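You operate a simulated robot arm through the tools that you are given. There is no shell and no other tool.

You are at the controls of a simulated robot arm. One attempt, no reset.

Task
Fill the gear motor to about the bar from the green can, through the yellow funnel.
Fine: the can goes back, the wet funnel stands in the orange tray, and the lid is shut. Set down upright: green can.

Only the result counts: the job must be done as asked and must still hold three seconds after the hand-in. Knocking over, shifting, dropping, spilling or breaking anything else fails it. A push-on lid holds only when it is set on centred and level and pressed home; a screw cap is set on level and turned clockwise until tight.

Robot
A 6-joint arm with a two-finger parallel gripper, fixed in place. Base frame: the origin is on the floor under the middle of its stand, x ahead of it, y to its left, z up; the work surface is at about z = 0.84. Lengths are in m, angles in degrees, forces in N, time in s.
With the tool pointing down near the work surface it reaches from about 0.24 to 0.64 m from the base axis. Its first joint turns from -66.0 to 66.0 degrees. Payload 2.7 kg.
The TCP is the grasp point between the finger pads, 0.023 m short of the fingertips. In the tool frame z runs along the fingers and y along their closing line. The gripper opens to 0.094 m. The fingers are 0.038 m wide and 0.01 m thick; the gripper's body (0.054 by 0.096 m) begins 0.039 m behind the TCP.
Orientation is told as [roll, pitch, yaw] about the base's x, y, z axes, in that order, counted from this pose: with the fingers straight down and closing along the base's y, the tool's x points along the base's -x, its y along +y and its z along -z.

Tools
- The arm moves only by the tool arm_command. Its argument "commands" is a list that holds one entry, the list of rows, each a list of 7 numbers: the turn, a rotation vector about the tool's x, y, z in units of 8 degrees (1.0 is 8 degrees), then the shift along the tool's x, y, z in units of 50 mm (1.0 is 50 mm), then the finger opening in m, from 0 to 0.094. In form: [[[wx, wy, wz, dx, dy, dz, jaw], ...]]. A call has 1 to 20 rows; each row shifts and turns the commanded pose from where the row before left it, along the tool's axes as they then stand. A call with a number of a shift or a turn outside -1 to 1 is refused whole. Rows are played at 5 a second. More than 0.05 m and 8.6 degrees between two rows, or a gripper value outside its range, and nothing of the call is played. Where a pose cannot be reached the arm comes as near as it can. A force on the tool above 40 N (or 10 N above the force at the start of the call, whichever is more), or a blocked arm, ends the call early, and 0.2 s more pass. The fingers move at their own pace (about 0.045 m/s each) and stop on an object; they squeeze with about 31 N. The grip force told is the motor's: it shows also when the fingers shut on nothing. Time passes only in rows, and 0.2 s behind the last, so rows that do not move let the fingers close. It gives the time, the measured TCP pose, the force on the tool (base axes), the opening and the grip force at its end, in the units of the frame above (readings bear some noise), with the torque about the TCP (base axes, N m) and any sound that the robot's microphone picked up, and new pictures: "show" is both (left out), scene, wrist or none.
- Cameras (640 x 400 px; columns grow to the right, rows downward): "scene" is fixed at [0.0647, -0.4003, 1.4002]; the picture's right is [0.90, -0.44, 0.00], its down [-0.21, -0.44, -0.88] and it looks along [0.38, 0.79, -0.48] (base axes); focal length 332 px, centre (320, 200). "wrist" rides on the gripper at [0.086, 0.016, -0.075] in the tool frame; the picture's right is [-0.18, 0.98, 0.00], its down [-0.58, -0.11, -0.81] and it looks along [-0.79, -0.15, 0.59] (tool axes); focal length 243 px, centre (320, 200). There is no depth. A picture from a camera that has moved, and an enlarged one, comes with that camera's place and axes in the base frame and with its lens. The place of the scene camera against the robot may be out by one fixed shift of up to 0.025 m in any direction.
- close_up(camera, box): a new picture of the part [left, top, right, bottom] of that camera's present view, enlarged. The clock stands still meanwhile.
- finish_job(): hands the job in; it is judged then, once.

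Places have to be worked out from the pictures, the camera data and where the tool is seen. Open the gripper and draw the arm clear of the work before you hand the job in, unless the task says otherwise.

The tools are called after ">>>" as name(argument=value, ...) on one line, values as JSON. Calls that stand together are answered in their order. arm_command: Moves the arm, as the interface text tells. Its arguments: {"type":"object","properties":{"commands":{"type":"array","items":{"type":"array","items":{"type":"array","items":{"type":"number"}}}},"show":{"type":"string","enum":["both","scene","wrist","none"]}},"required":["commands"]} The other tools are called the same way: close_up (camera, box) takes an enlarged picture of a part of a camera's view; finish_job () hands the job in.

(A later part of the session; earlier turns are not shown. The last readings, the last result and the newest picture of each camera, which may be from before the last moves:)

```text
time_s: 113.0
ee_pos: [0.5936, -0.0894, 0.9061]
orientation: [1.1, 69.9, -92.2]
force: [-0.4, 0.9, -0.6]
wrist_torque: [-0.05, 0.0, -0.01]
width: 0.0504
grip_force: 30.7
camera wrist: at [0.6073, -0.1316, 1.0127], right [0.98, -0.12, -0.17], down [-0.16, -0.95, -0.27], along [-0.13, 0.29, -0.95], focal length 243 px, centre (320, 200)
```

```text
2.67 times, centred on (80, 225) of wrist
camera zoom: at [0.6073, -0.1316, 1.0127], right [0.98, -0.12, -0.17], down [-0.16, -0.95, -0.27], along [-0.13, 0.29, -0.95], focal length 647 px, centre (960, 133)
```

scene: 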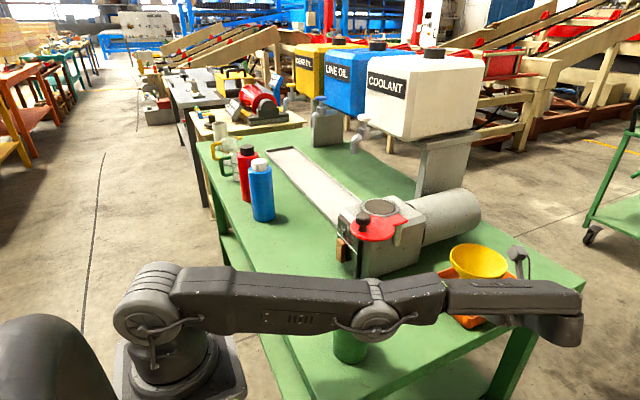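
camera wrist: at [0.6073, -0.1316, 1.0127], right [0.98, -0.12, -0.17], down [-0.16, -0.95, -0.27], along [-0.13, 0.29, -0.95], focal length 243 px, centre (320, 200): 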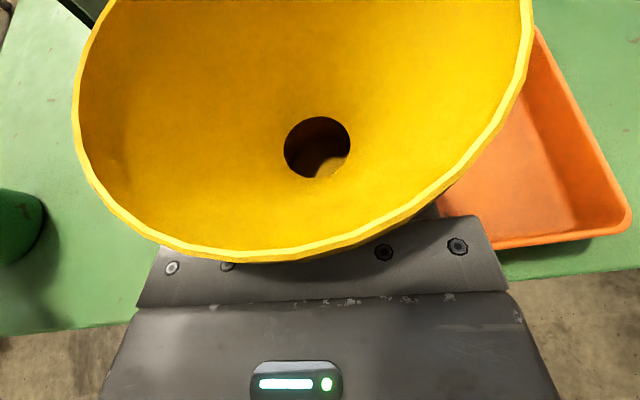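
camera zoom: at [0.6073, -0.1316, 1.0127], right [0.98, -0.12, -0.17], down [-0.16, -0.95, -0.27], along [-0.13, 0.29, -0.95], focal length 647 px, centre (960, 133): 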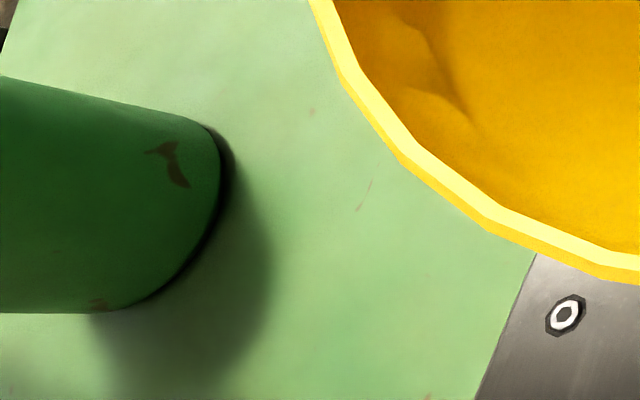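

The wrist reading is slightly deflected, which suggests the elbow may be touching the can, though the can hasn't moved. I'll immediately pull back in −x and raise.

>>> arm_command(commands=[[[0, 0, 0, 0, -0.24, 0, 0.03], [0, 0, 0, 0.376, 0, -0.137, 0.03], [0, 0, 0, 0.376, 0, -0.137, 0.03], [0, 0, 0, 0, 0, 0, 0.03], [0, 0, 0, 0, 0, 0, 0.03]]], show="both")

>>> close_up(camera="scene", box=[300, 270, 428, 380])

```text
time_s: 114.2
ee_pos: [0.5811, -0.0893, 0.9439]
orientation: [0.0, 70.1, -93.2]
force: [0.5, -0.4, -0.2]
wrist_torque: [0.01, 0.02, 0.05]
width: 0.0506
grip_force: 30.8
camera wrist: at [0.5959, -0.1313, 1.0505], right [0.98, -0.12, -0.17], down [-0.16, -0.95, -0.27], along [-0.13, 0.29, -0.95], focal length 243 px, centre (320, 200)
```

scene: 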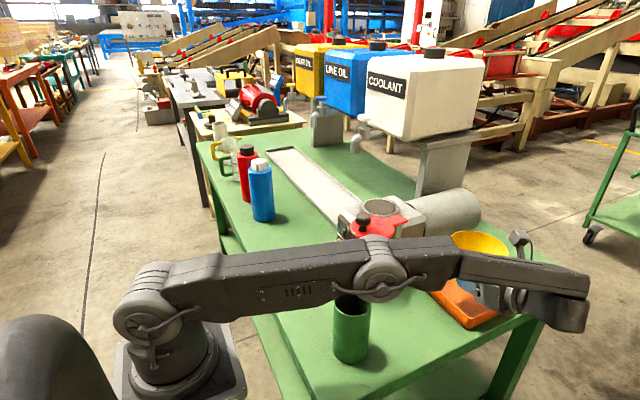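
wrist: 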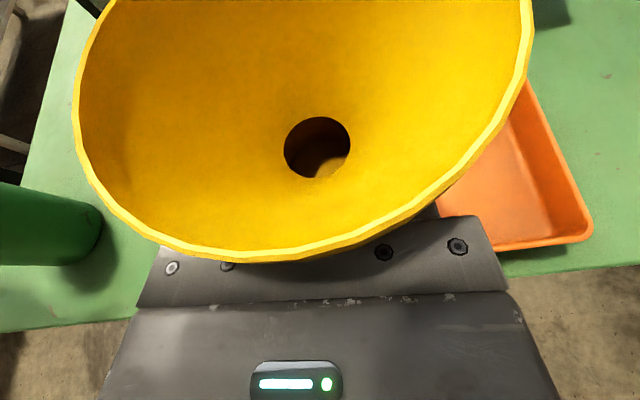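

```text
3.64 times, centred on (364, 325) of scene
camera zoom: at [0.0647, -0.4003, 1.4002], right [0.9, -0.44, 0.0], down [-0.21, -0.44, -0.88], along [0.38, 0.79, -0.48], focal length 1206 px, centre (160, -254)
```

zoom: 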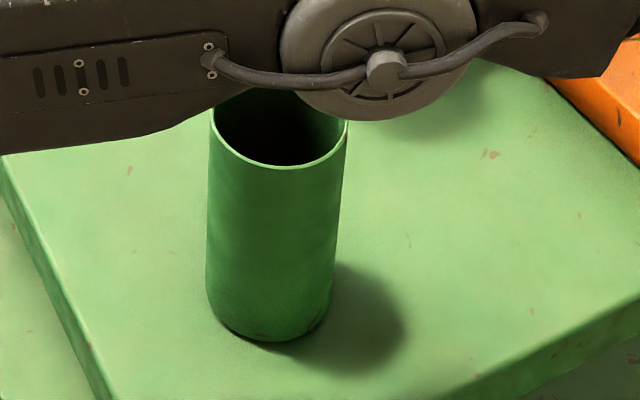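

The can is intact and unmoved, so I'll avoid that stretched pose. Facing azimuth 80° keeps the wrist nearer the base and the elbow higher, so I'll rotate to 80° and aim the funnel axis at about (0.594, −0.074), stopping at z ≈ 0.905 first.

>>> arm_command(commands=[[[-0.799, 0, 0.291, 0, 0, 0, 0.03], [0, 0, 0, -0.375, 0.101, 0.111, 0.03], [0, 0, 0, -0.375, 0.101, 0.111, 0.03], [0, 0, 0, 0, 0, 0, 0.03], [0, 0, 0, 0, 0, 0, 0.03]]], show="both")

>>> close_up(camera="scene", box=[300, 250, 428, 370])

```text
time_s: 115.4
ee_pos: [0.5917, -0.0932, 0.904]
orientation: [-0.1, 70.1, -99.9]
force: [0.8, -0.2, -0.2]
wrist_torque: [-0.04, 0.0, -0.02]
width: 0.0504
grip_force: 31.0
camera wrist: at [0.6009, -0.1367, 1.0098], right [0.96, -0.23, -0.17], down [-0.27, -0.92, -0.27], along [-0.1, 0.31, -0.95], focal length 243 px, centre (320, 200)
```

scene: 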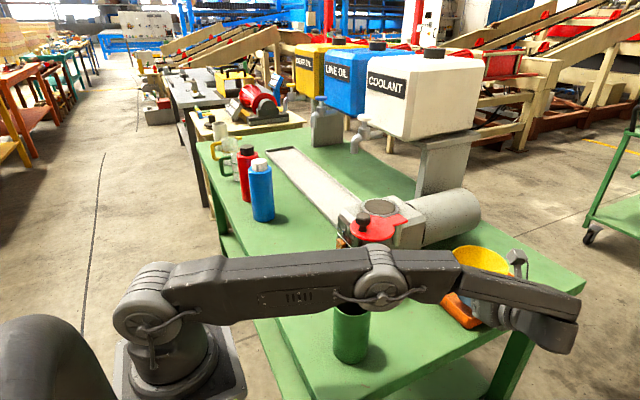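
wrist: 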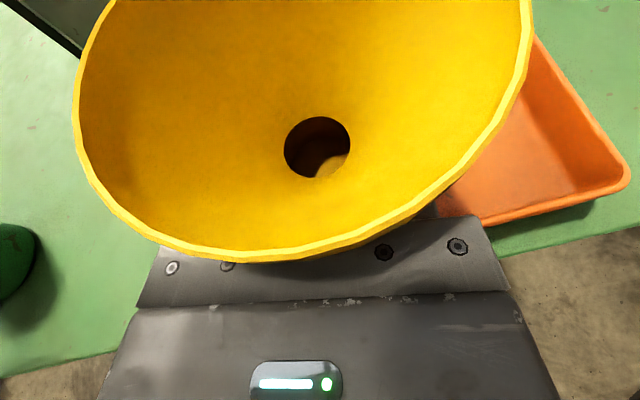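

```text
3.33 times, centred on (364, 310) of scene
camera zoom: at [0.0647, -0.4003, 1.4002], right [0.9, -0.44, 0.0], down [-0.21, -0.44, -0.88], along [0.38, 0.79, -0.48], focal length 1105 px, centre (173, -167)
```

zoom: 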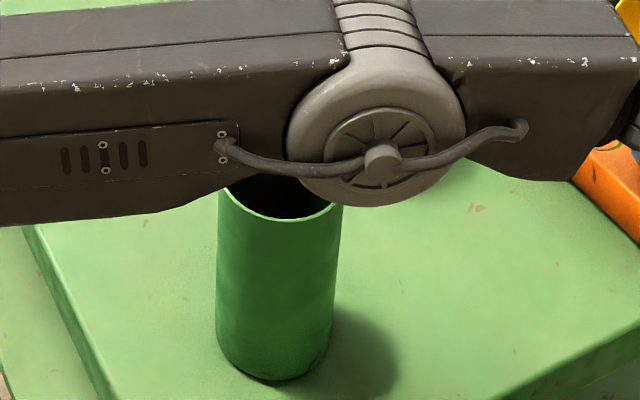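

Readings are nominal here, the elbow is about 5 cm above the can, and the tray walls are where expected. I'll lower 10 mm more with a 2 mm shift in −y.

>>> arm_command(commands=[[[0, 0, 0, -0.1, 0.006, 0.0, 0.03], [0, 0, 0, -0.1, 0, 0.036, 0.03], [0, 0, 0, 0, 0, 0, 0.03]]], show="none")

```text
time_s: 116.2
ee_pos: [0.5914, -0.0963, 0.8938]
orientation: [-0.2, 70.0, -99.9]
force: [0.1, -0.3, -0.2]
wrist_torque: [0.02, 0.01, -0.01]
width: 0.0503
grip_force: 30.7
```

No contact yet, with the base about 10 mm above the floor. I'll go down in small steps.

>>> arm_command(commands=[[[0, 0, 0, -0.0564, 0, 0.0205, 0.03], [0, 0, 0, -0.0282, 0, 0.0103, 0.03], [0, 0, 0, 0, 0, 0, 0.03]]], show="none")

```text
time_s: 117.0
ee_pos: [0.5911, -0.0948, 0.8881]
orientation: [0.0, 70.1, -100.0]
force: [0.9, -0.2, -1.1]
wrist_torque: [-0.03, -0.02, -0.01]
width: 0.0504
grip_force: 31.2
```

Still free. I'll continue down in 1.5 mm steps towards contact.

>>> arm_command(commands=[[[0, 0, 0, -0.0282, 0, 0.0103, 0.03], [0, 0, 0, 0, 0, 0, 0.03], [0, 0, 0, -0.0188, 0, 0.0068, 0.03], [0, 0, 0, 0, 0, 0, 0.03]]], show="wrist")

>>> close_up(camera="scene", box=[420, 230, 548, 350])

```text
time_s: 118.0
ee_pos: [0.5928, -0.0964, 0.8885]
orientation: [0.6, 70.1, -99.3]
force: [-0.2, 1.9, 11.8]
wrist_torque: [-0.37, -0.42, 0.03]
width: 0.0501
grip_force: 30.7
camera wrist: at [0.6012, -0.1387, 0.9934], right [0.96, -0.23, -0.17], down [-0.27, -0.92, -0.27], along [-0.09, 0.31, -0.95], focal length 243 px, centre (320, 200)
```

wrist: 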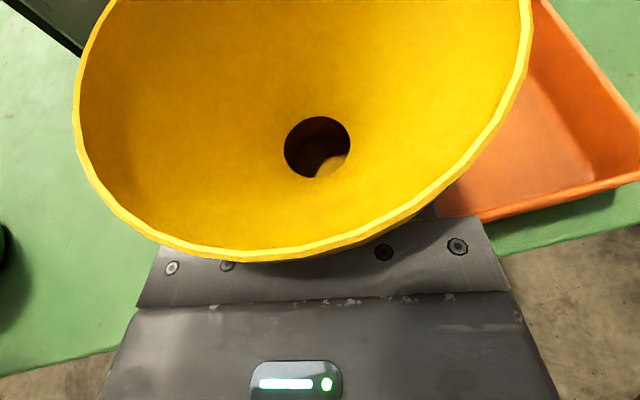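

```text
3.33 times, centred on (484, 290) of scene
camera zoom: at [0.0644, -0.4002, 1.4003], right [0.9, -0.44, 0.0], down [-0.21, -0.44, -0.88], along [0.38, 0.79, -0.48], focal length 1105 px, centre (-227, -100)
```

zoom: 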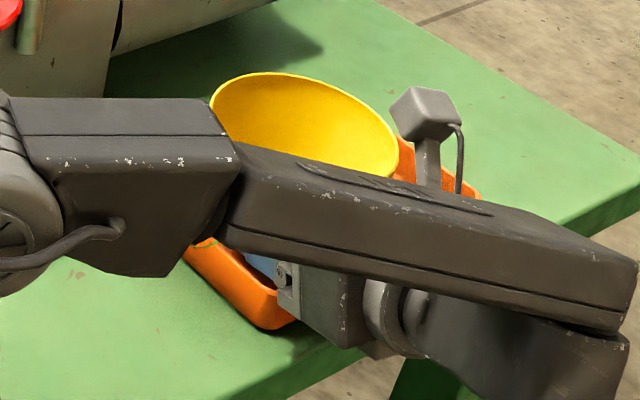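

The right finger's underside now rests on the tray's −y wall, which leaves the funnel base only about 4–5 mm above the floor. I'll ease up 1 mm and open very gradually so it slides down upright.

>>> arm_command(commands=[[[0, 0, 0, 0.0188, 0, -0.0068, 0.03], [0, 0, 0, 0, 0, 0, 0.05], [0, 0, 0, 0, 0, 0, 0.0505], [0, 0, 0, 0, 0, 0, 0.051], [0, 0, 0, 0, 0, 0, 0.0515], [0, 0, 0, 0, 0, 0, 0.052], [0, 0, 0, 0, 0, 0, 0.0535], [0, 0, 0, 0, 0, 0, 0.0555], [0, 0, 0, 0, 0, 0, 0.058], [0, 0, 0, 0, 0, 0, 0.06]]], show="both")

>>> close_up(camera="scene", box=[420, 230, 548, 350])

```text
time_s: 120.2
ee_pos: [0.591, -0.0961, 0.8861]
orientation: [0.0, 70.1, -99.8]
force: [-1.9, 2.9, 12.9]
wrist_torque: [-0.41, -0.41, 0.16]
width: 0.0568
grip_force: 0.2
camera wrist: at [0.6011, -0.1385, 0.9933], right [0.96, -0.23, -0.17], down [-0.27, -0.92, -0.27], along [-0.1, 0.31, -0.95], focal length 243 px, centre (320, 200)
```

scene: 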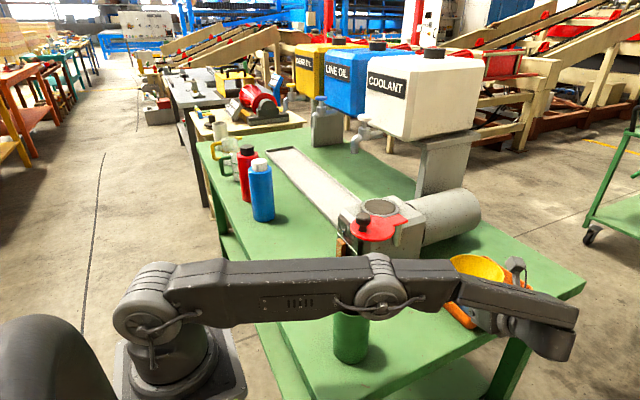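
wrist: 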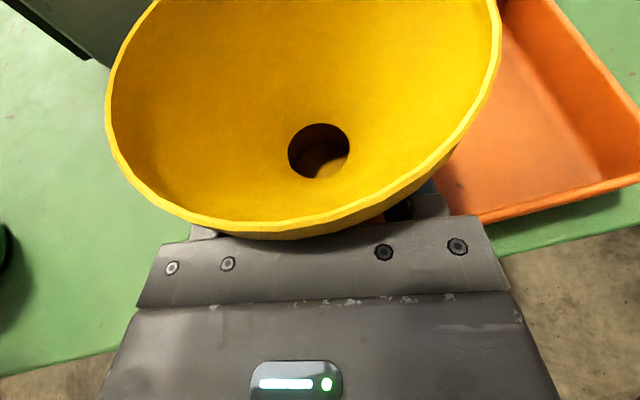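

```text
3.33 times, centred on (484, 290) of scene
camera zoom: at [0.0644, -0.4002, 1.4003], right [0.9, -0.44, 0.0], down [-0.21, -0.44, -0.88], along [0.38, 0.79, -0.48], focal length 1105 px, centre (-227, -100)
```

zoom: 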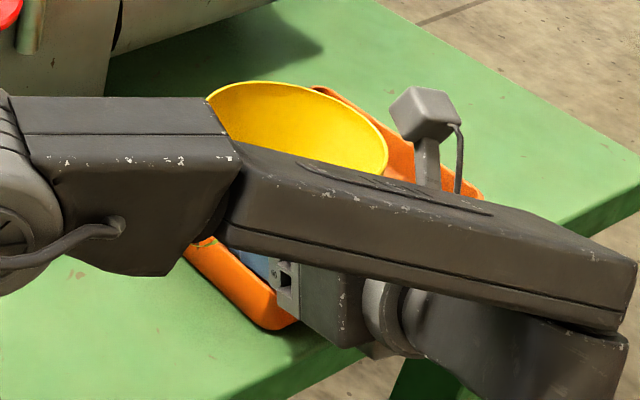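

The grip has let go and the funnel dropped a few millimetres, though its cone may still rest on the finger edges. I'll open the fingers further, slowly, so it settles onto the tray floor.

>>> arm_command(commands=[[[0, 0, 0, 0, 0, 0, 0.063], [0, 0, 0, 0, 0, 0, 0.067], [0, 0, 0, 0, 0, 0, 0.071], [0, 0, 0, 0, 0, 0, 0.076], [0, 0, 0, 0, 0, 0, 0.082], [0, 0, 0, 0, 0, 0, 0.088], [0, 0, 0, 0, 0, 0, 0.09], [0, 0, 0, 0, 0, 0, 0.09]]], show="both")

>>> close_up(camera="scene", box=[420, 230, 548, 350])

```text
time_s: 122.0
ee_pos: [0.5923, -0.0952, 0.8861]
orientation: [-0.1, 70.1, -99.9]
force: [5.8, 1.2, 11.7]
wrist_torque: [-0.35, -0.2, 0.18]
width: 0.0836
grip_force: 0.1
camera wrist: at [0.6013, -0.1384, 0.9929], right [0.96, -0.23, -0.17], down [-0.27, -0.92, -0.27], along [-0.1, 0.31, -0.95], focal length 243 px, centre (320, 200)
```

scene: 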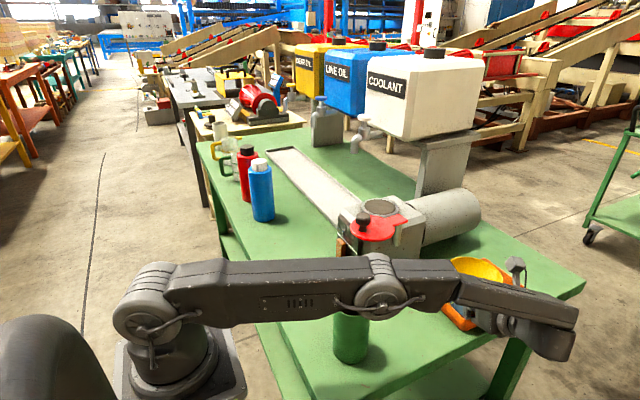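
wrist: 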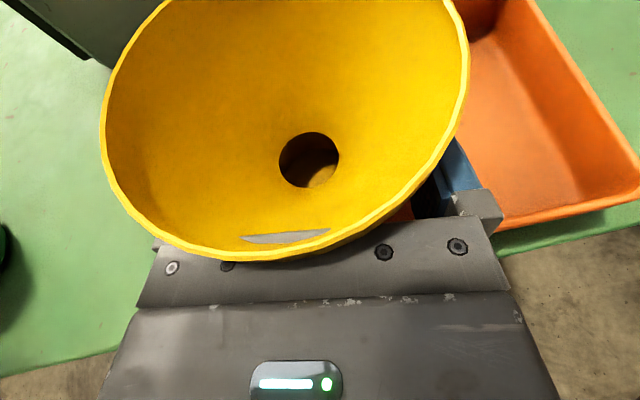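

```text
3.33 times, centred on (484, 290) of scene
camera zoom: at [0.0646, -0.4003, 1.4002], right [0.9, -0.44, 0.0], down [-0.21, -0.44, -0.88], along [0.38, 0.79, -0.48], focal length 1105 px, centre (-227, -100)
```

zoom: 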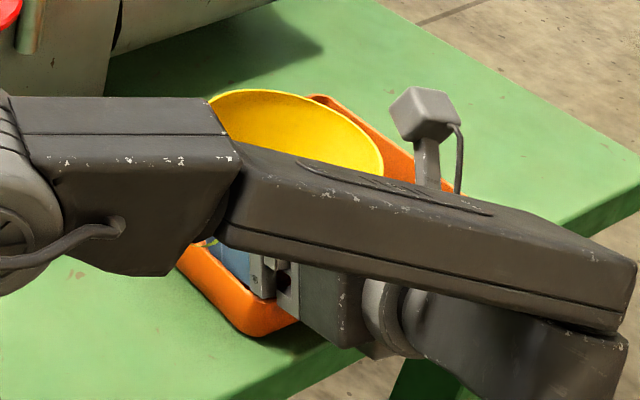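

The opening fingers pushed against the tray wall and shifted the tray slightly. I'll bring the fingers back to 70 mm so they clear the walls, then check before retreating.

>>> arm_command(commands=[[[0, 0, 0, 0, 0, 0, 0.074], [0, 0, 0, 0, 0, 0, 0.07], [0, 0, 0, 0, 0, 0, 0.07]]], show="wrist")

>>> close_up(camera="wrist", box=[90, 0, 540, 290])

>>> close_up(camera="scene", box=[420, 230, 548, 350])

```text
time_s: 122.8
ee_pos: [0.5919, -0.0943, 0.8864]
orientation: [-0.2, 70.0, -99.9]
force: [1.8, 0.5, 9.2]
wrist_torque: [-0.28, -0.38, 0.12]
width: 0.0713
grip_force: 1.0
camera wrist: at [0.6012, -0.1384, 0.9926], right [0.96, -0.23, -0.17], down [-0.27, -0.92, -0.27], along [-0.1, 0.31, -0.95], focal length 243 px, centre (320, 200)
```

wrist: 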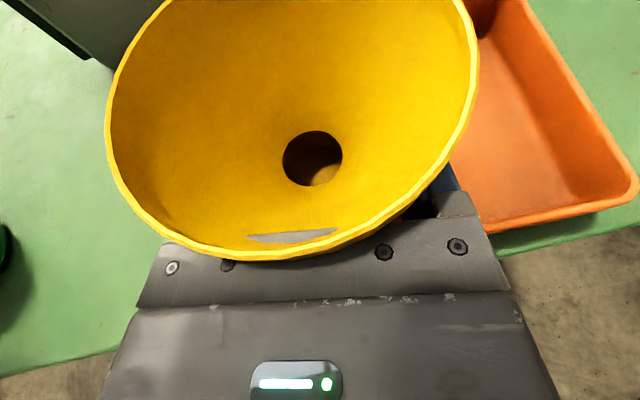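

```text
1.38 times, centred on (315, 145) of wrist
camera zoom: at [0.6012, -0.1384, 0.9926], right [0.96, -0.23, -0.17], down [-0.27, -0.92, -0.27], along [-0.1, 0.31, -0.95], focal length 335 px, centre (327, 276)
```

zoom: 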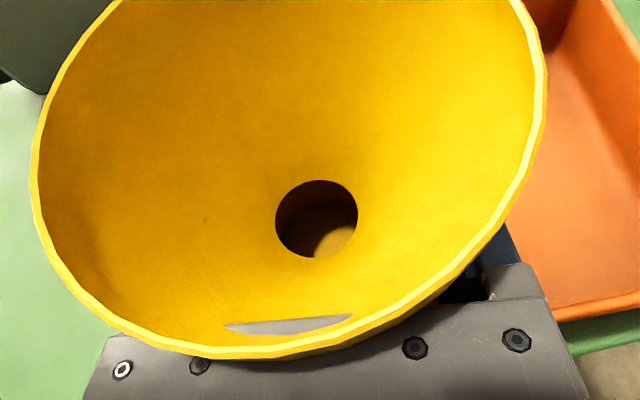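

```text
3.33 times, centred on (484, 290) of scene
camera zoom: at [0.0646, -0.4003, 1.4002], right [0.9, -0.44, 0.0], down [-0.21, -0.44, -0.88], along [0.38, 0.79, -0.48], focal length 1105 px, centre (-227, -100)
```

zoom: 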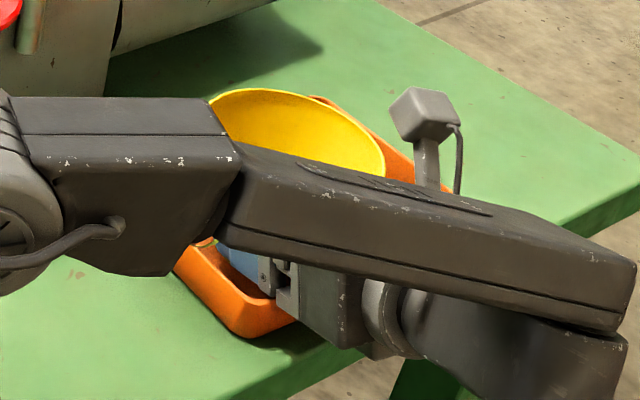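

The funnel looks upright on the tray floor at about (0.591, −0.080), touching the gripper body lightly. I'll move slightly back and up to free the wall and the cone, then retreat along the tool axis.

>>> arm_command(commands=[[[0, 0, 0, 0.024, 0, -0.051, 0.072], [0, 0, 0, 0.024, 0, -0.051, 0.072], [0, 0, 0, 0.02, 0, -0.06, 0.072], [0, 0, 0, 0, 0, 0, 0.072]]], show="wrist")

>>> close_up(camera="scene", box=[420, 230, 548, 350])

```text
time_s: 123.8
ee_pos: [0.591, -0.1018, 0.8921]
orientation: [-0.2, 70.0, -100.1]
force: [-0.4, -0.1, -0.6]
wrist_torque: [0.0, 0.01, 0.0]
width: 0.0723
grip_force: 0.1
camera wrist: at [0.5998, -0.1455, 0.9986], right [0.96, -0.23, -0.17], down [-0.27, -0.92, -0.27], along [-0.1, 0.31, -0.95], focal length 243 px, centre (320, 200)
```

wrist: 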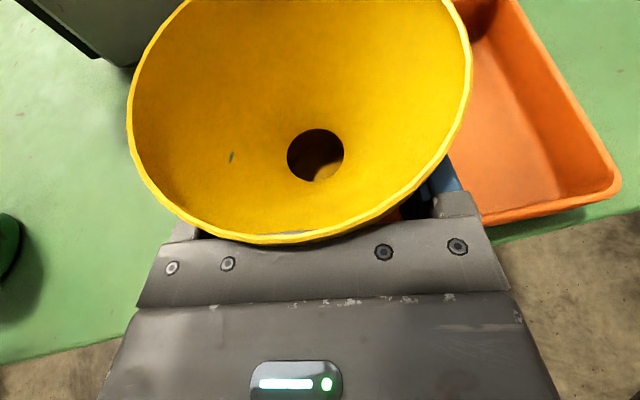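

```text
3.33 times, centred on (484, 290) of scene
camera zoom: at [0.0647, -0.4003, 1.4002], right [0.9, -0.44, 0.0], down [-0.21, -0.44, -0.88], along [0.38, 0.79, -0.48], focal length 1105 px, centre (-227, -100)
```

zoom: 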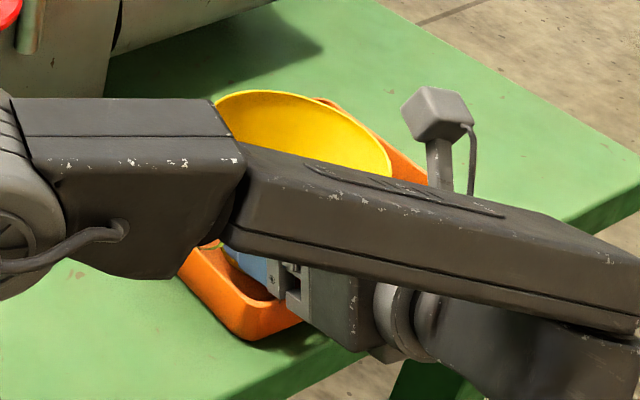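

The tool is free of contact. I'll retreat in an arc that rises gradually, keeping the fingers under the cone flare and the arm from over-stretching near the can, with 18 mm back and 10 mm up as the first part.

>>> arm_command(commands=[[[0, 0, 0, 0.032, 0, -0.203, 0.072], [0, 0, 0, 0.032, 0, -0.203, 0.072], [0, 0, 0, 0, 0, 0, 0.072]]], show="both")

>>> close_up(camera="scene", box=[300, 250, 428, 370])

```text
time_s: 124.6
ee_pos: [0.588, -0.12, 0.9006]
orientation: [-0.1, 70.0, -100.1]
force: [0.5, 0.3, -0.1]
wrist_torque: [0.0, 0.0, -0.01]
width: 0.0723
grip_force: 0.4
camera wrist: at [0.5958, -0.1631, 1.0078], right [0.96, -0.23, -0.17], down [-0.27, -0.92, -0.27], along [-0.1, 0.31, -0.95], focal length 243 px, centre (320, 200)
```

scene: 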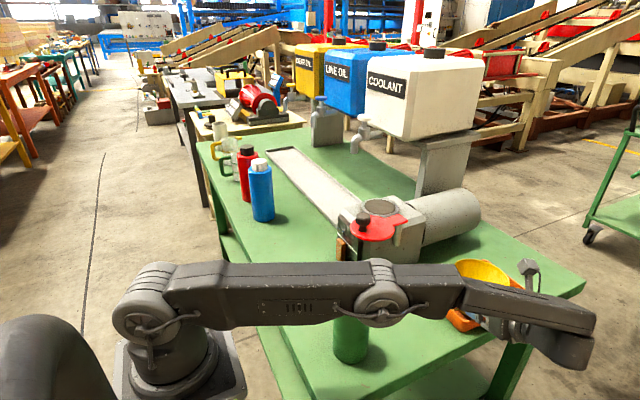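
wrist: 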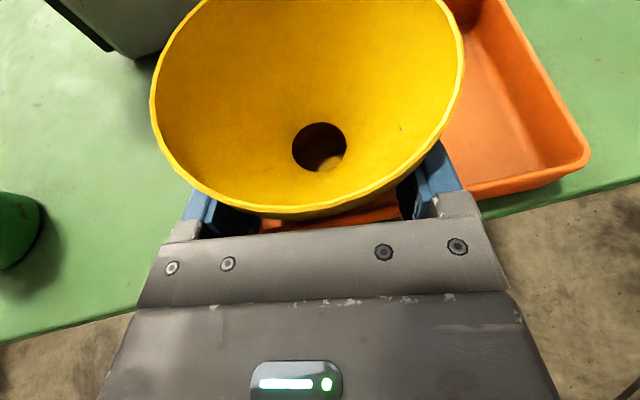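

```text
3.33 times, centred on (364, 310) of scene
camera zoom: at [0.0647, -0.4003, 1.4002], right [0.9, -0.44, 0.0], down [-0.21, -0.44, -0.88], along [0.38, 0.79, -0.48], focal length 1105 px, centre (173, -167)
```

zoom: 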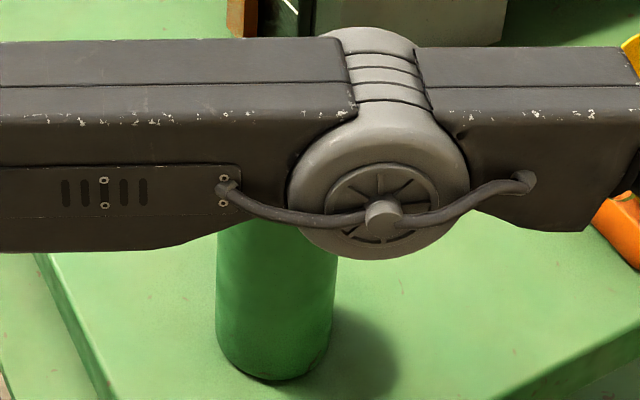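

The funnel got dragged about 1 cm by the finger edges while staying upright inside the tray. I'll widen the fingers slightly to release the cone, then continue back along the tool axis.

>>> arm_command(commands=[[[0, 0, 0, 0, 0, 0, 0.081], [0, 0, 0, 0, 0, 0, 0.081], [0, 0, 0, 0, 0, -0.15, 0.081], [0, 0, 0, 0, 0, -0.15, 0.081], [0, 0, 0, 0, 0, 0, 0.081]]], show="both")

>>> close_up(camera="wrist", box=[120, 0, 540, 260])

```text
time_s: 125.8
ee_pos: [0.5845, -0.1351, 0.9079]
orientation: [-0.1, 70.0, -100.1]
force: [-0.8, -0.6, -0.7]
wrist_torque: [-0.01, 0.0, 0.02]
width: 0.081
grip_force: 0.4
camera wrist: at [0.594, -0.1771, 1.0138], right [0.96, -0.23, -0.17], down [-0.27, -0.92, -0.27], along [-0.1, 0.31, -0.95], focal length 243 px, centre (320, 200)
```

scene: 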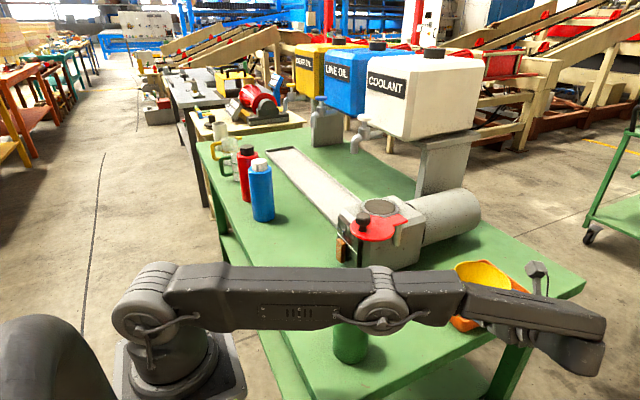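
wrist: 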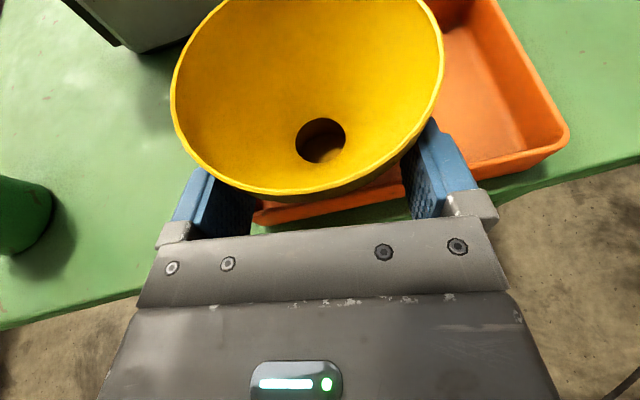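

```text
1.52 times, centred on (330, 130) of wrist
camera zoom: at [0.594, -0.1771, 1.0138], right [0.96, -0.23, -0.17], down [-0.27, -0.92, -0.27], along [-0.1, 0.31, -0.95], focal length 370 px, centre (305, 307)
```

zoom: 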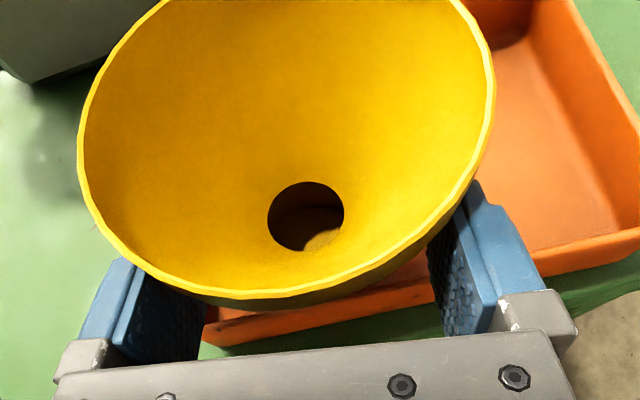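

The funnel is upright at about (0.591, −0.096) in the tray and I'm free of contact. I'll widen the fingers now that they are above the walls, and keep backing out while rotating towards azimuth 72° so the arm stays bent.

>>> arm_command(commands=[[[0, 0, 0, 0, 0, 0, 0.092], [0, 0, 0, 0, 0, 0, 0.092], [-0.47, 0, 0.171, 0, 0, 0, 0.092], [0, 0, 0, 0.056, -0.062, -0.202, 0.092], [-0.47, 0, 0.171, 0, 0, 0, 0.092], [0, 0, 0, 0.056, -0.066, -0.196, 0.092], [0, 0, 0, 0, 0, 0, 0.092]]], show="both")

>>> close_up(camera="wrist", box=[120, 0, 540, 260])

```text
time_s: 127.4
ee_pos: [0.5746, -0.1484, 0.9184]
orientation: [-0.1, 70.1, -108.0]
force: [-0.6, 0.1, 0.4]
wrist_torque: [0.02, 0.02, 0.02]
width: 0.0923
grip_force: 0.0
camera wrist: at [0.5777, -0.1918, 1.0258], right [0.92, -0.36, -0.17], down [-0.4, -0.88, -0.27], along [-0.05, 0.32, -0.95], focal length 243 px, centre (320, 200)
```

scene: 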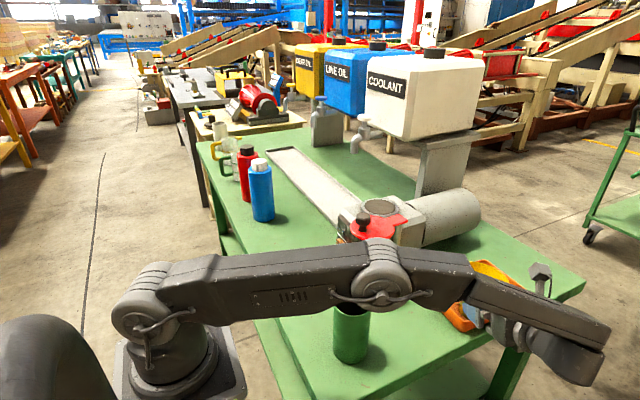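
wrist: 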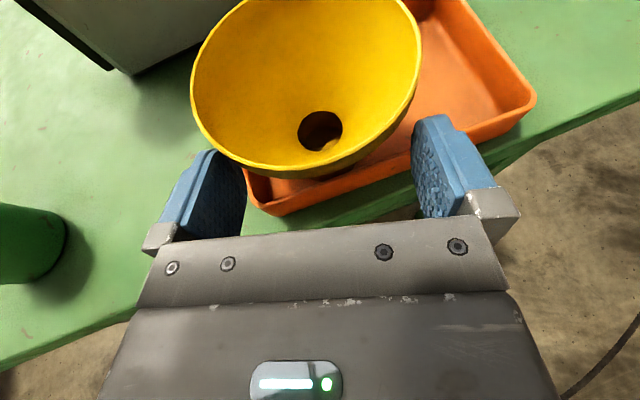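

```text
1.52 times, centred on (330, 130) of wrist
camera zoom: at [0.5777, -0.1918, 1.0258], right [0.92, -0.36, -0.17], down [-0.4, -0.88, -0.27], along [-0.05, 0.32, -0.95], focal length 370 px, centre (305, 307)
```

zoom: 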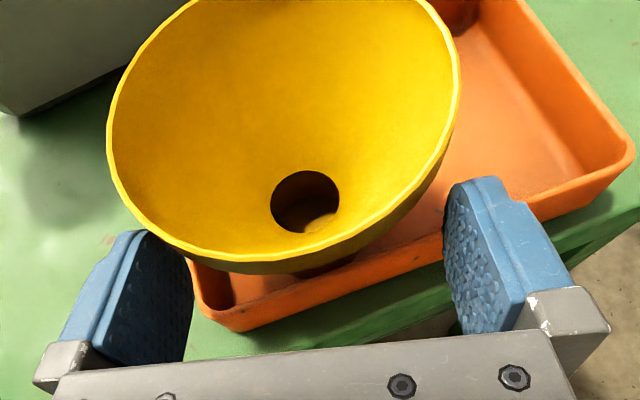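

The funnel stands in the tray near its near-right corner. I'll back out the last bit beyond the rim, then rise clear so I can inspect everything.

>>> arm_command(commands=[[[0, 0, 0, 0, 0, -0.2, 0.092], [0, 0, 0, 0, 0, -0.2, 0.092], [0, 0, 0, 0.5, 0, -0.182, 0.092], [0, 0, 0, 0.8, 0, -0.291, 0.092], [0, 0, 0, 0.8, 0, -0.291, 0.092], [0, 0, 0, 0.8, 0, -0.291, 0.092], [0, 0, 0, 0, 0, 0, 0.092]]], show="both")

>>> close_up(camera="wrist", box=[160, 0, 560, 250])

>>> close_up(camera="scene", box=[400, 230, 560, 340])

```text
time_s: 129.0
ee_pos: [0.5677, -0.1681, 1.0803]
orientation: [-0.2, 70.1, -108.1]
force: [0.1, -0.3, 0.2]
wrist_torque: [-0.02, 0.02, -0.01]
width: 0.0921
grip_force: 0.0
camera wrist: at [0.5714, -0.2111, 1.1869], right [0.92, -0.36, -0.17], down [-0.4, -0.88, -0.27], along [-0.05, 0.32, -0.95], focal length 243 px, centre (320, 200)
```

scene: 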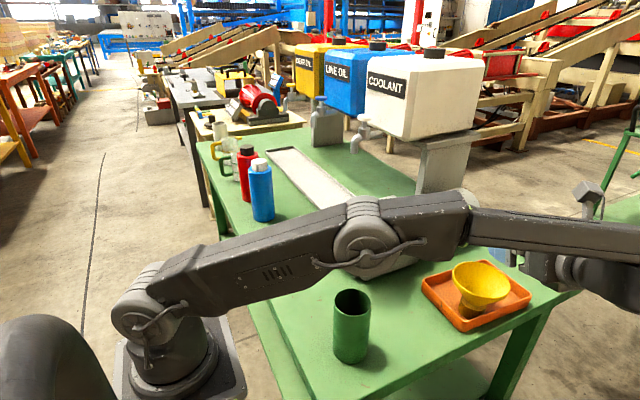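
wrist: 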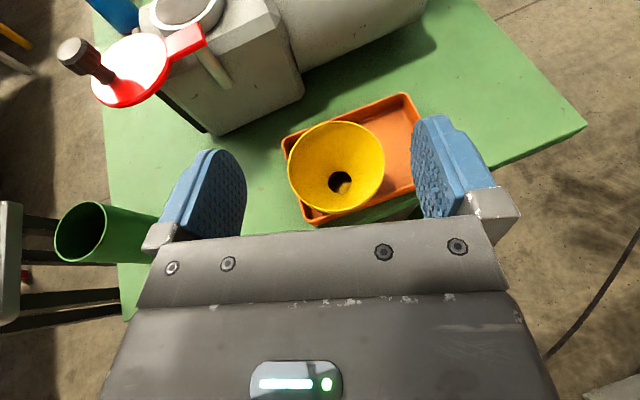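

```text
1.60 times, centred on (360, 125) of wrist
camera zoom: at [0.5714, -0.2111, 1.1869], right [0.92, -0.36, -0.17], down [-0.4, -0.88, -0.27], along [-0.05, 0.32, -0.95], focal length 388 px, centre (256, 320)
```

zoom: 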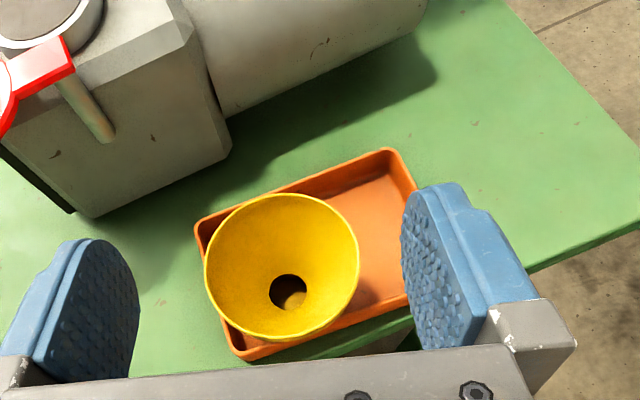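

```text
3.64 times, centred on (480, 285) of scene
camera zoom: at [0.0647, -0.4003, 1.4002], right [0.9, -0.44, 0.0], down [-0.21, -0.44, -0.88], along [0.38, 0.79, -0.48], focal length 1206 px, centre (-262, -109)
```

zoom: 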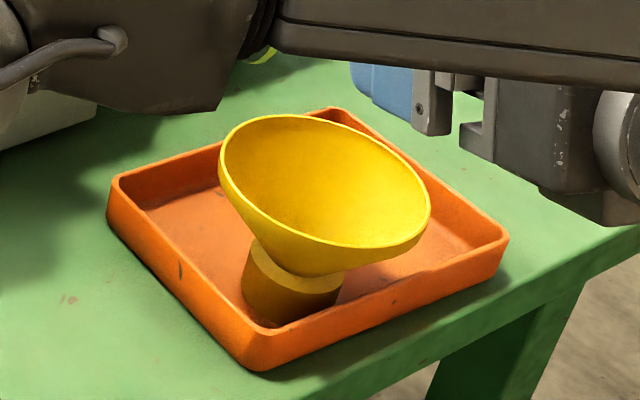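

The funnel is upright in the tray; the apparent lean is perspective, as the hole and rim centres line up. The tray itself slid about 1.2 cm and turned about 4°, so I'll nudge it back gently by pushing its near wall with closed fingers, well away from the funnel.

>>> arm_command(commands=[[[-0.705, 0, 0.2565, 0, 0, 0, 0.05], [-0.705, 0, 0.2565, 0, 0, 0, 0.02], [0, -0.625, 0, 0, 0, 0, 0], [0, -0.625, 0, 0, 0, 0, 0], [0, 0, 0, -0.587, -0.535, 0.321, 0], [0, 0, 0, -0.587, -0.535, 0.321, 0], [0, 0, 0, -0.587, -0.535, 0.321, 0], [0, 0, 0, 0, 0, 0, 0], [0, 0, 0, 0, 0, 0, 0]]], show="both")

>>> close_up(camera="wrist", box=[200, 0, 560, 225])

```text
time_s: 131.0
ee_pos: [0.4978, -0.1261, 0.9811]
orientation: [-0.1, 60.0, -120.0]
force: [0.2, -0.8, 0.5]
wrist_torque: [-0.01, -0.01, 0.01]
width: 0.0
grip_force: 30.7
camera wrist: at [0.5023, -0.1537, 1.0931], right [0.81, -0.57, -0.16], down [-0.59, -0.8, -0.1], along [-0.07, 0.18, -0.98], focal length 243 px, centre (320, 200)
```

scene: 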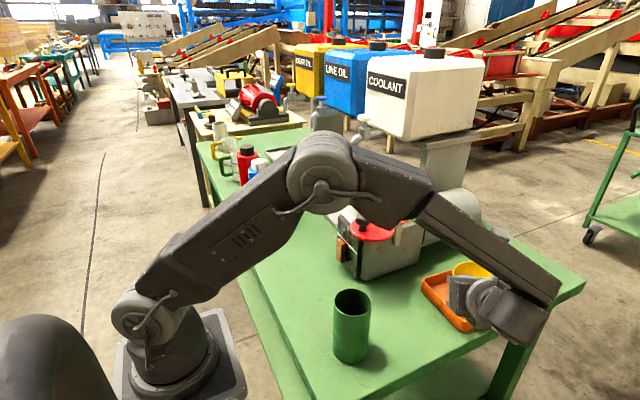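
wrist: 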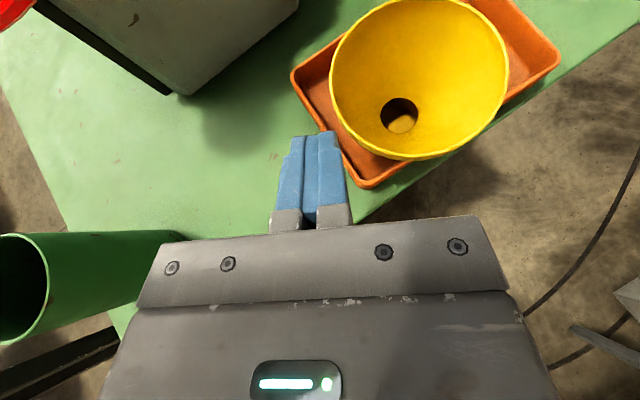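

```text
1.78 times, centred on (380, 112) of wrist
camera zoom: at [0.5023, -0.1537, 1.0931], right [0.81, -0.57, -0.16], down [-0.59, -0.8, -0.1], along [-0.07, 0.18, -0.98], focal length 431 px, centre (213, 356)
```

zoom: 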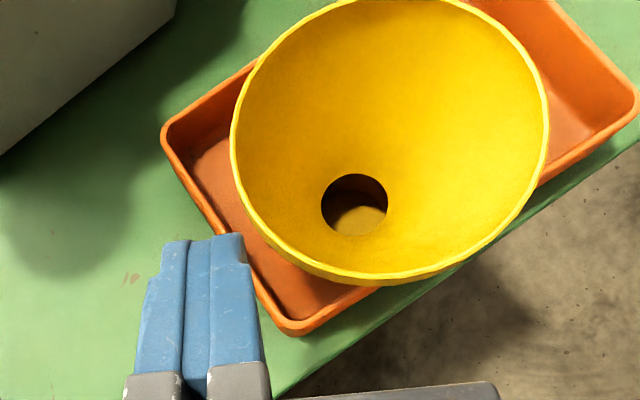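

From above, the near wall runs from (0.538, 0.006) to (0.5245, −0.128). A 20 mm push at y ≈ −0.115 should restore both position and angle, so I'll lower the closed fingertips beside that spot.

>>> arm_command(commands=[[[0, 0, 0, -0.639, -0.046, 0.295, 0], [0, 0, 0, -0.639, -0.046, 0.295, 0], [0, 0, 0, -0.639, -0.046, 0.295, 0], [0, 0, 0, 0, 0, 0, 0]]], show="both")

>>> close_up(camera="wrist", box=[200, 0, 560, 225])

```text
time_s: 132.0
ee_pos: [0.4889, -0.132, 0.8741]
orientation: [0.0, 59.9, -119.9]
force: [-0.1, 0.0, -0.1]
wrist_torque: [0.01, 0.0, 0.0]
width: 0.0
grip_force: 30.9
camera wrist: at [0.4922, -0.1586, 0.9871], right [0.81, -0.57, -0.16], down [-0.59, -0.8, -0.1], along [-0.07, 0.18, -0.98], focal length 243 px, centre (320, 200)
```

scene: 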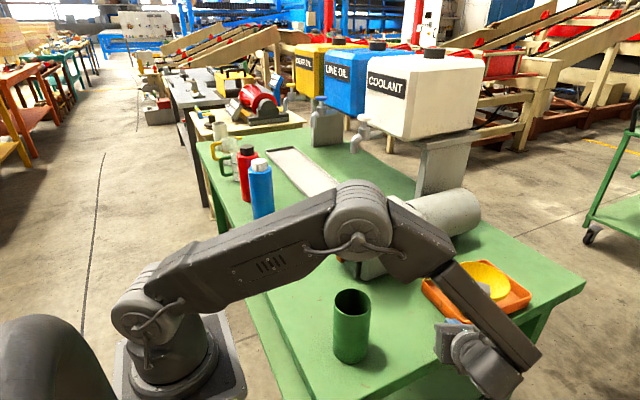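
wrist: 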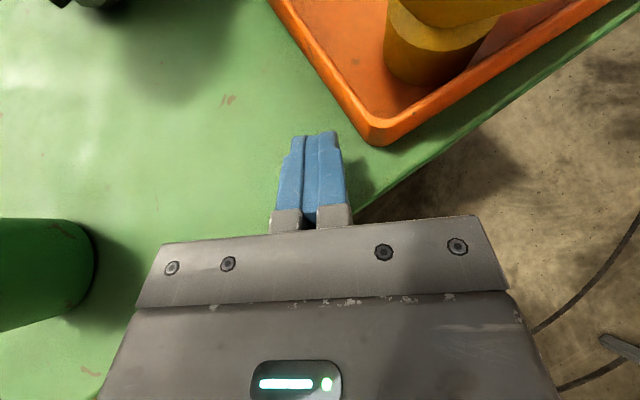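

```text
1.78 times, centred on (380, 112) of wrist
camera zoom: at [0.4922, -0.1586, 0.9871], right [0.81, -0.57, -0.16], down [-0.59, -0.8, -0.1], along [-0.07, 0.18, -0.98], focal length 431 px, centre (213, 356)
```

zoom: 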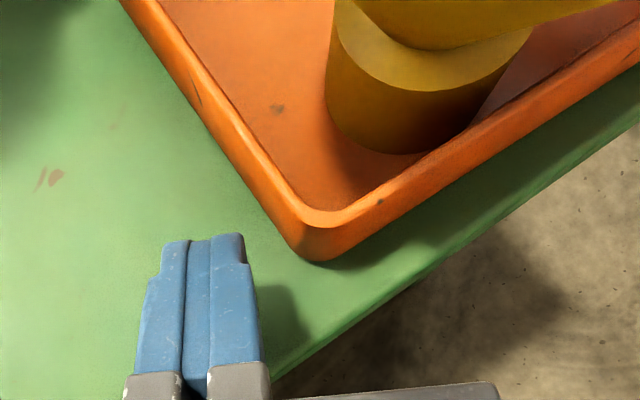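

The funnel ring stands flat on the tray floor. I'll approach the near wall and push in +x in small, slow steps.

>>> arm_command(commands=[[[0, 0, 0, 0.015, 0.052, 0.026, 0], [0, 0, 0, 0.015, 0.052, 0.026, 0], [0, 0, 0, 0.015, 0.052, 0.026, 0], [0, 0, 0, 0.015, 0.052, 0.026, 0], [0, 0, 0, 0.0075, 0.026, 0.013, 0], [0, 0, 0, 0.0075, 0.026, 0.013, 0], [0, 0, 0, 0.0075, 0.026, 0.013, 0], [0, 0, 0, 0.0075, 0.026, 0.013, 0], [0, 0, 0, 0.0075, 0.026, 0.013, 0], [0, 0, 0, 0.0075, 0.026, 0.013, 0], [0, 0, 0, 0, 0, 0, 0]]], show="wrist")

>>> close_up(camera="wrist", box=[200, 0, 560, 225])

```text
time_s: 134.4
ee_pos: [0.509, -0.1317, 0.8754]
orientation: [-0.2, 60.0, -120.0]
force: [-2.7, -0.3, 1.7]
wrist_torque: [0.05, -0.04, 0.03]
width: 0.0
grip_force: 31.5
camera wrist: at [0.5126, -0.1587, 0.9876], right [0.81, -0.57, -0.16], down [-0.59, -0.8, -0.1], along [-0.07, 0.18, -0.98], focal length 243 px, centre (320, 200)
```

wrist: 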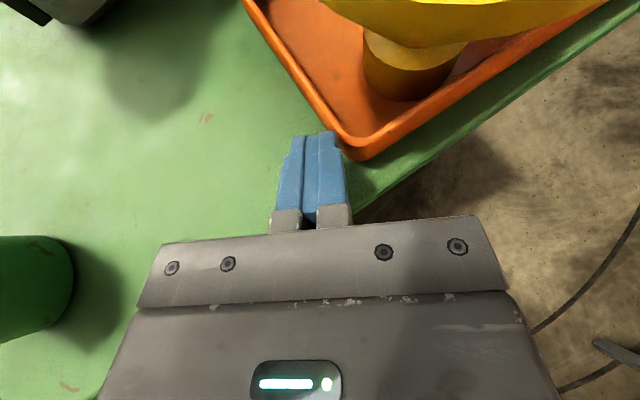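

```text
1.78 times, centred on (380, 112) of wrist
camera zoom: at [0.5126, -0.1587, 0.9876], right [0.81, -0.57, -0.16], down [-0.59, -0.8, -0.1], along [-0.07, 0.18, -0.98], focal length 431 px, centre (213, 356)
```

zoom: 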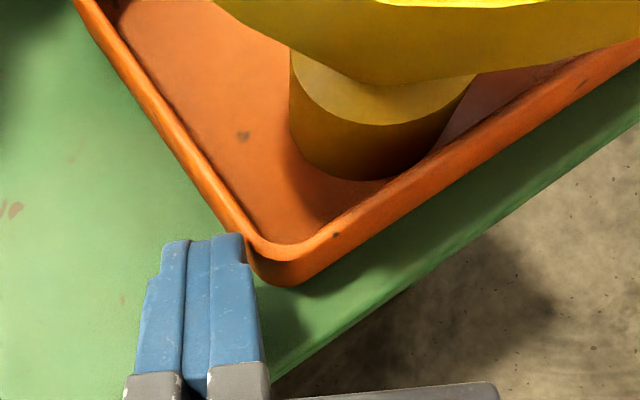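

I'm in contact at about 2.7 N, which is gentle. I'll continue pushing slowly.

>>> arm_command(commands=[[[0, 0, 0, 0.0075, 0.026, 0.013, 0], [0, 0, 0, 0.0075, 0.026, 0.013, 0], [0, 0, 0, 0.0075, 0.026, 0.013, 0], [0, 0, 0, 0.0075, 0.026, 0.013, 0], [0, 0, 0, 0.0075, 0.026, 0.013, 0], [0, 0, 0, 0.0075, 0.026, 0.013, 0], [0, 0, 0, 0, 0, 0, 0]]], show="both")

>>> close_up(camera="wrist", box=[200, 0, 560, 225])

```text
time_s: 136.0
ee_pos: [0.5164, -0.1314, 0.8758]
orientation: [-0.2, 60.1, -119.9]
force: [-1.3, -0.7, 2.0]
wrist_torque: [0.03, -0.06, 0.01]
width: 0.0
grip_force: 30.9
camera wrist: at [0.5213, -0.1581, 0.9869], right [0.81, -0.57, -0.16], down [-0.59, -0.8, -0.1], along [-0.07, 0.18, -0.98], focal length 243 px, centre (320, 200)
```

scene: 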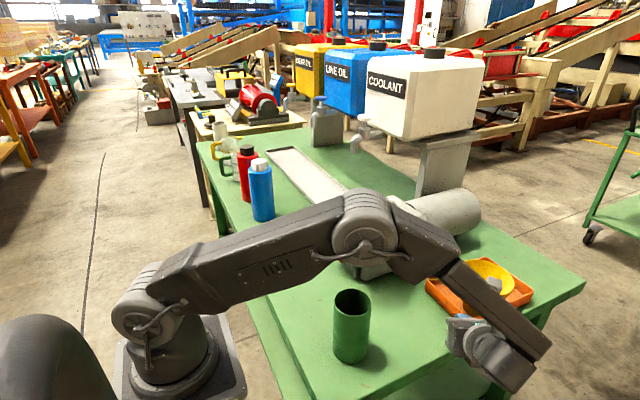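
wrist: 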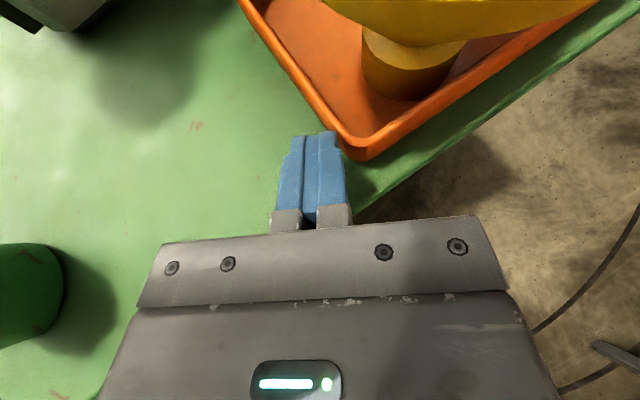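

```text
1.78 times, centred on (380, 112) of wrist
camera zoom: at [0.5213, -0.1581, 0.9869], right [0.81, -0.57, -0.16], down [-0.59, -0.8, -0.1], along [-0.07, 0.18, -0.98], focal length 431 px, centre (213, 356)
```

zoom: 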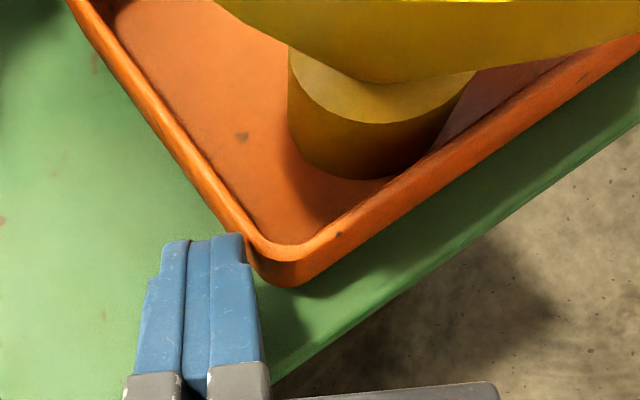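

The near wall is square again at x ≈ 0.540, leaving only about 7 mm of residual shift, and the funnel rode along upright. I'll retreat from the tray, rise high and check the tray.

>>> arm_command(commands=[[[0, 0, 0, -0.1, -0.346, -0.173, 0], [0, 0, 0, 0.75, 0, -0.433, 0], [0, 0, 0, 0.8, 0, -0.462, 0], [0, 0, 0, 0.8, 0, -0.462, 0], [0, 0, 0, 0.8, 0, -0.462, 0], [0, 0, 0, 0.8, 0, -0.462, 0], [0, 0, 0, 0.8, 0, -0.462, 0], [0, 0, 0, 0, 0, 0, 0]]], show="both")

>>> close_up(camera="wrist", box=[160, 0, 560, 250])

>>> close_up(camera="scene", box=[400, 230, 560, 340])

```text
time_s: 137.8
ee_pos: [0.4994, -0.1312, 1.1496]
orientation: [-0.1, 60.0, -119.9]
force: [0.5, -0.7, -0.8]
wrist_torque: [-0.01, 0.0, 0.01]
width: 0.0
grip_force: 31.2
camera wrist: at [0.5036, -0.1585, 1.2611], right [0.81, -0.57, -0.16], down [-0.59, -0.8, -0.1], along [-0.07, 0.18, -0.98], focal length 243 px, centre (320, 200)
```

scene: 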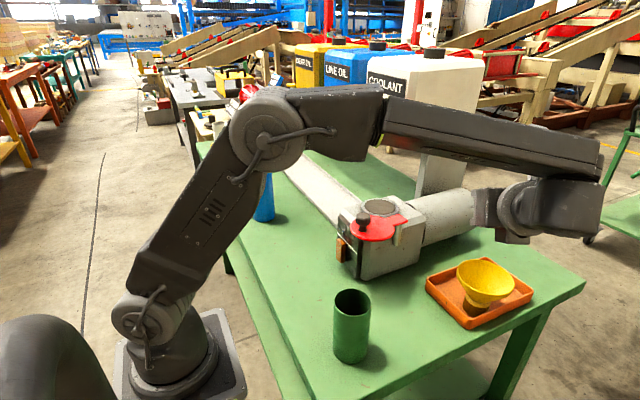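
wrist: 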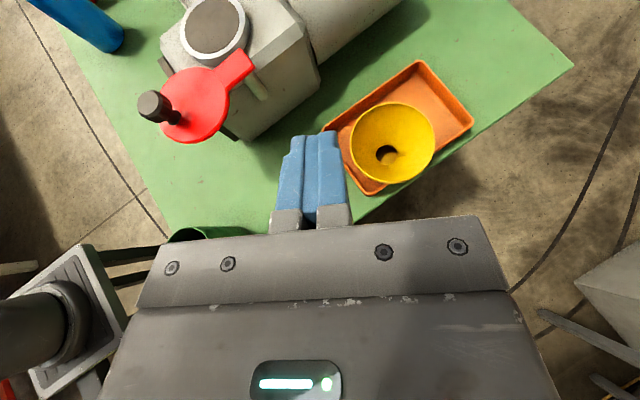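

```text
1.60 times, centred on (360, 125) of wrist
camera zoom: at [0.5036, -0.1585, 1.2611], right [0.81, -0.57, -0.16], down [-0.59, -0.8, -0.1], along [-0.07, 0.18, -0.98], focal length 388 px, centre (256, 320)
```

zoom: 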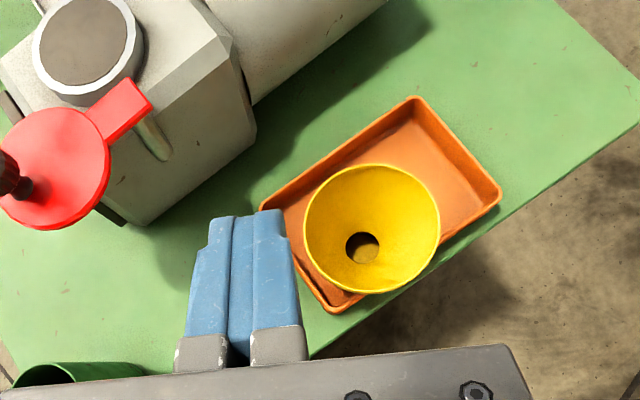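

```text
3.64 times, centred on (480, 285) of scene
camera zoom: at [0.0647, -0.4003, 1.4002], right [0.9, -0.44, 0.0], down [-0.21, -0.44, -0.88], along [0.38, 0.79, -0.48], focal length 1206 px, centre (-262, -109)
```

zoom: 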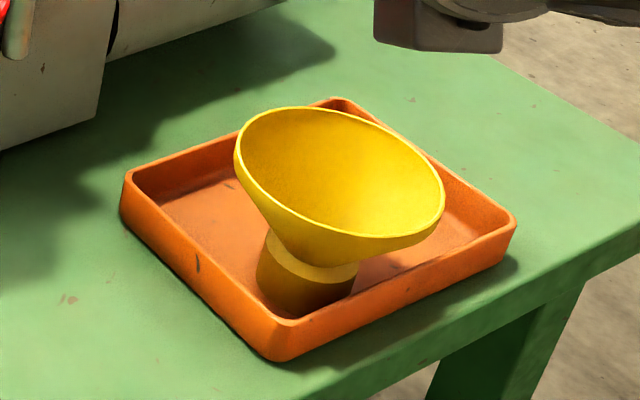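

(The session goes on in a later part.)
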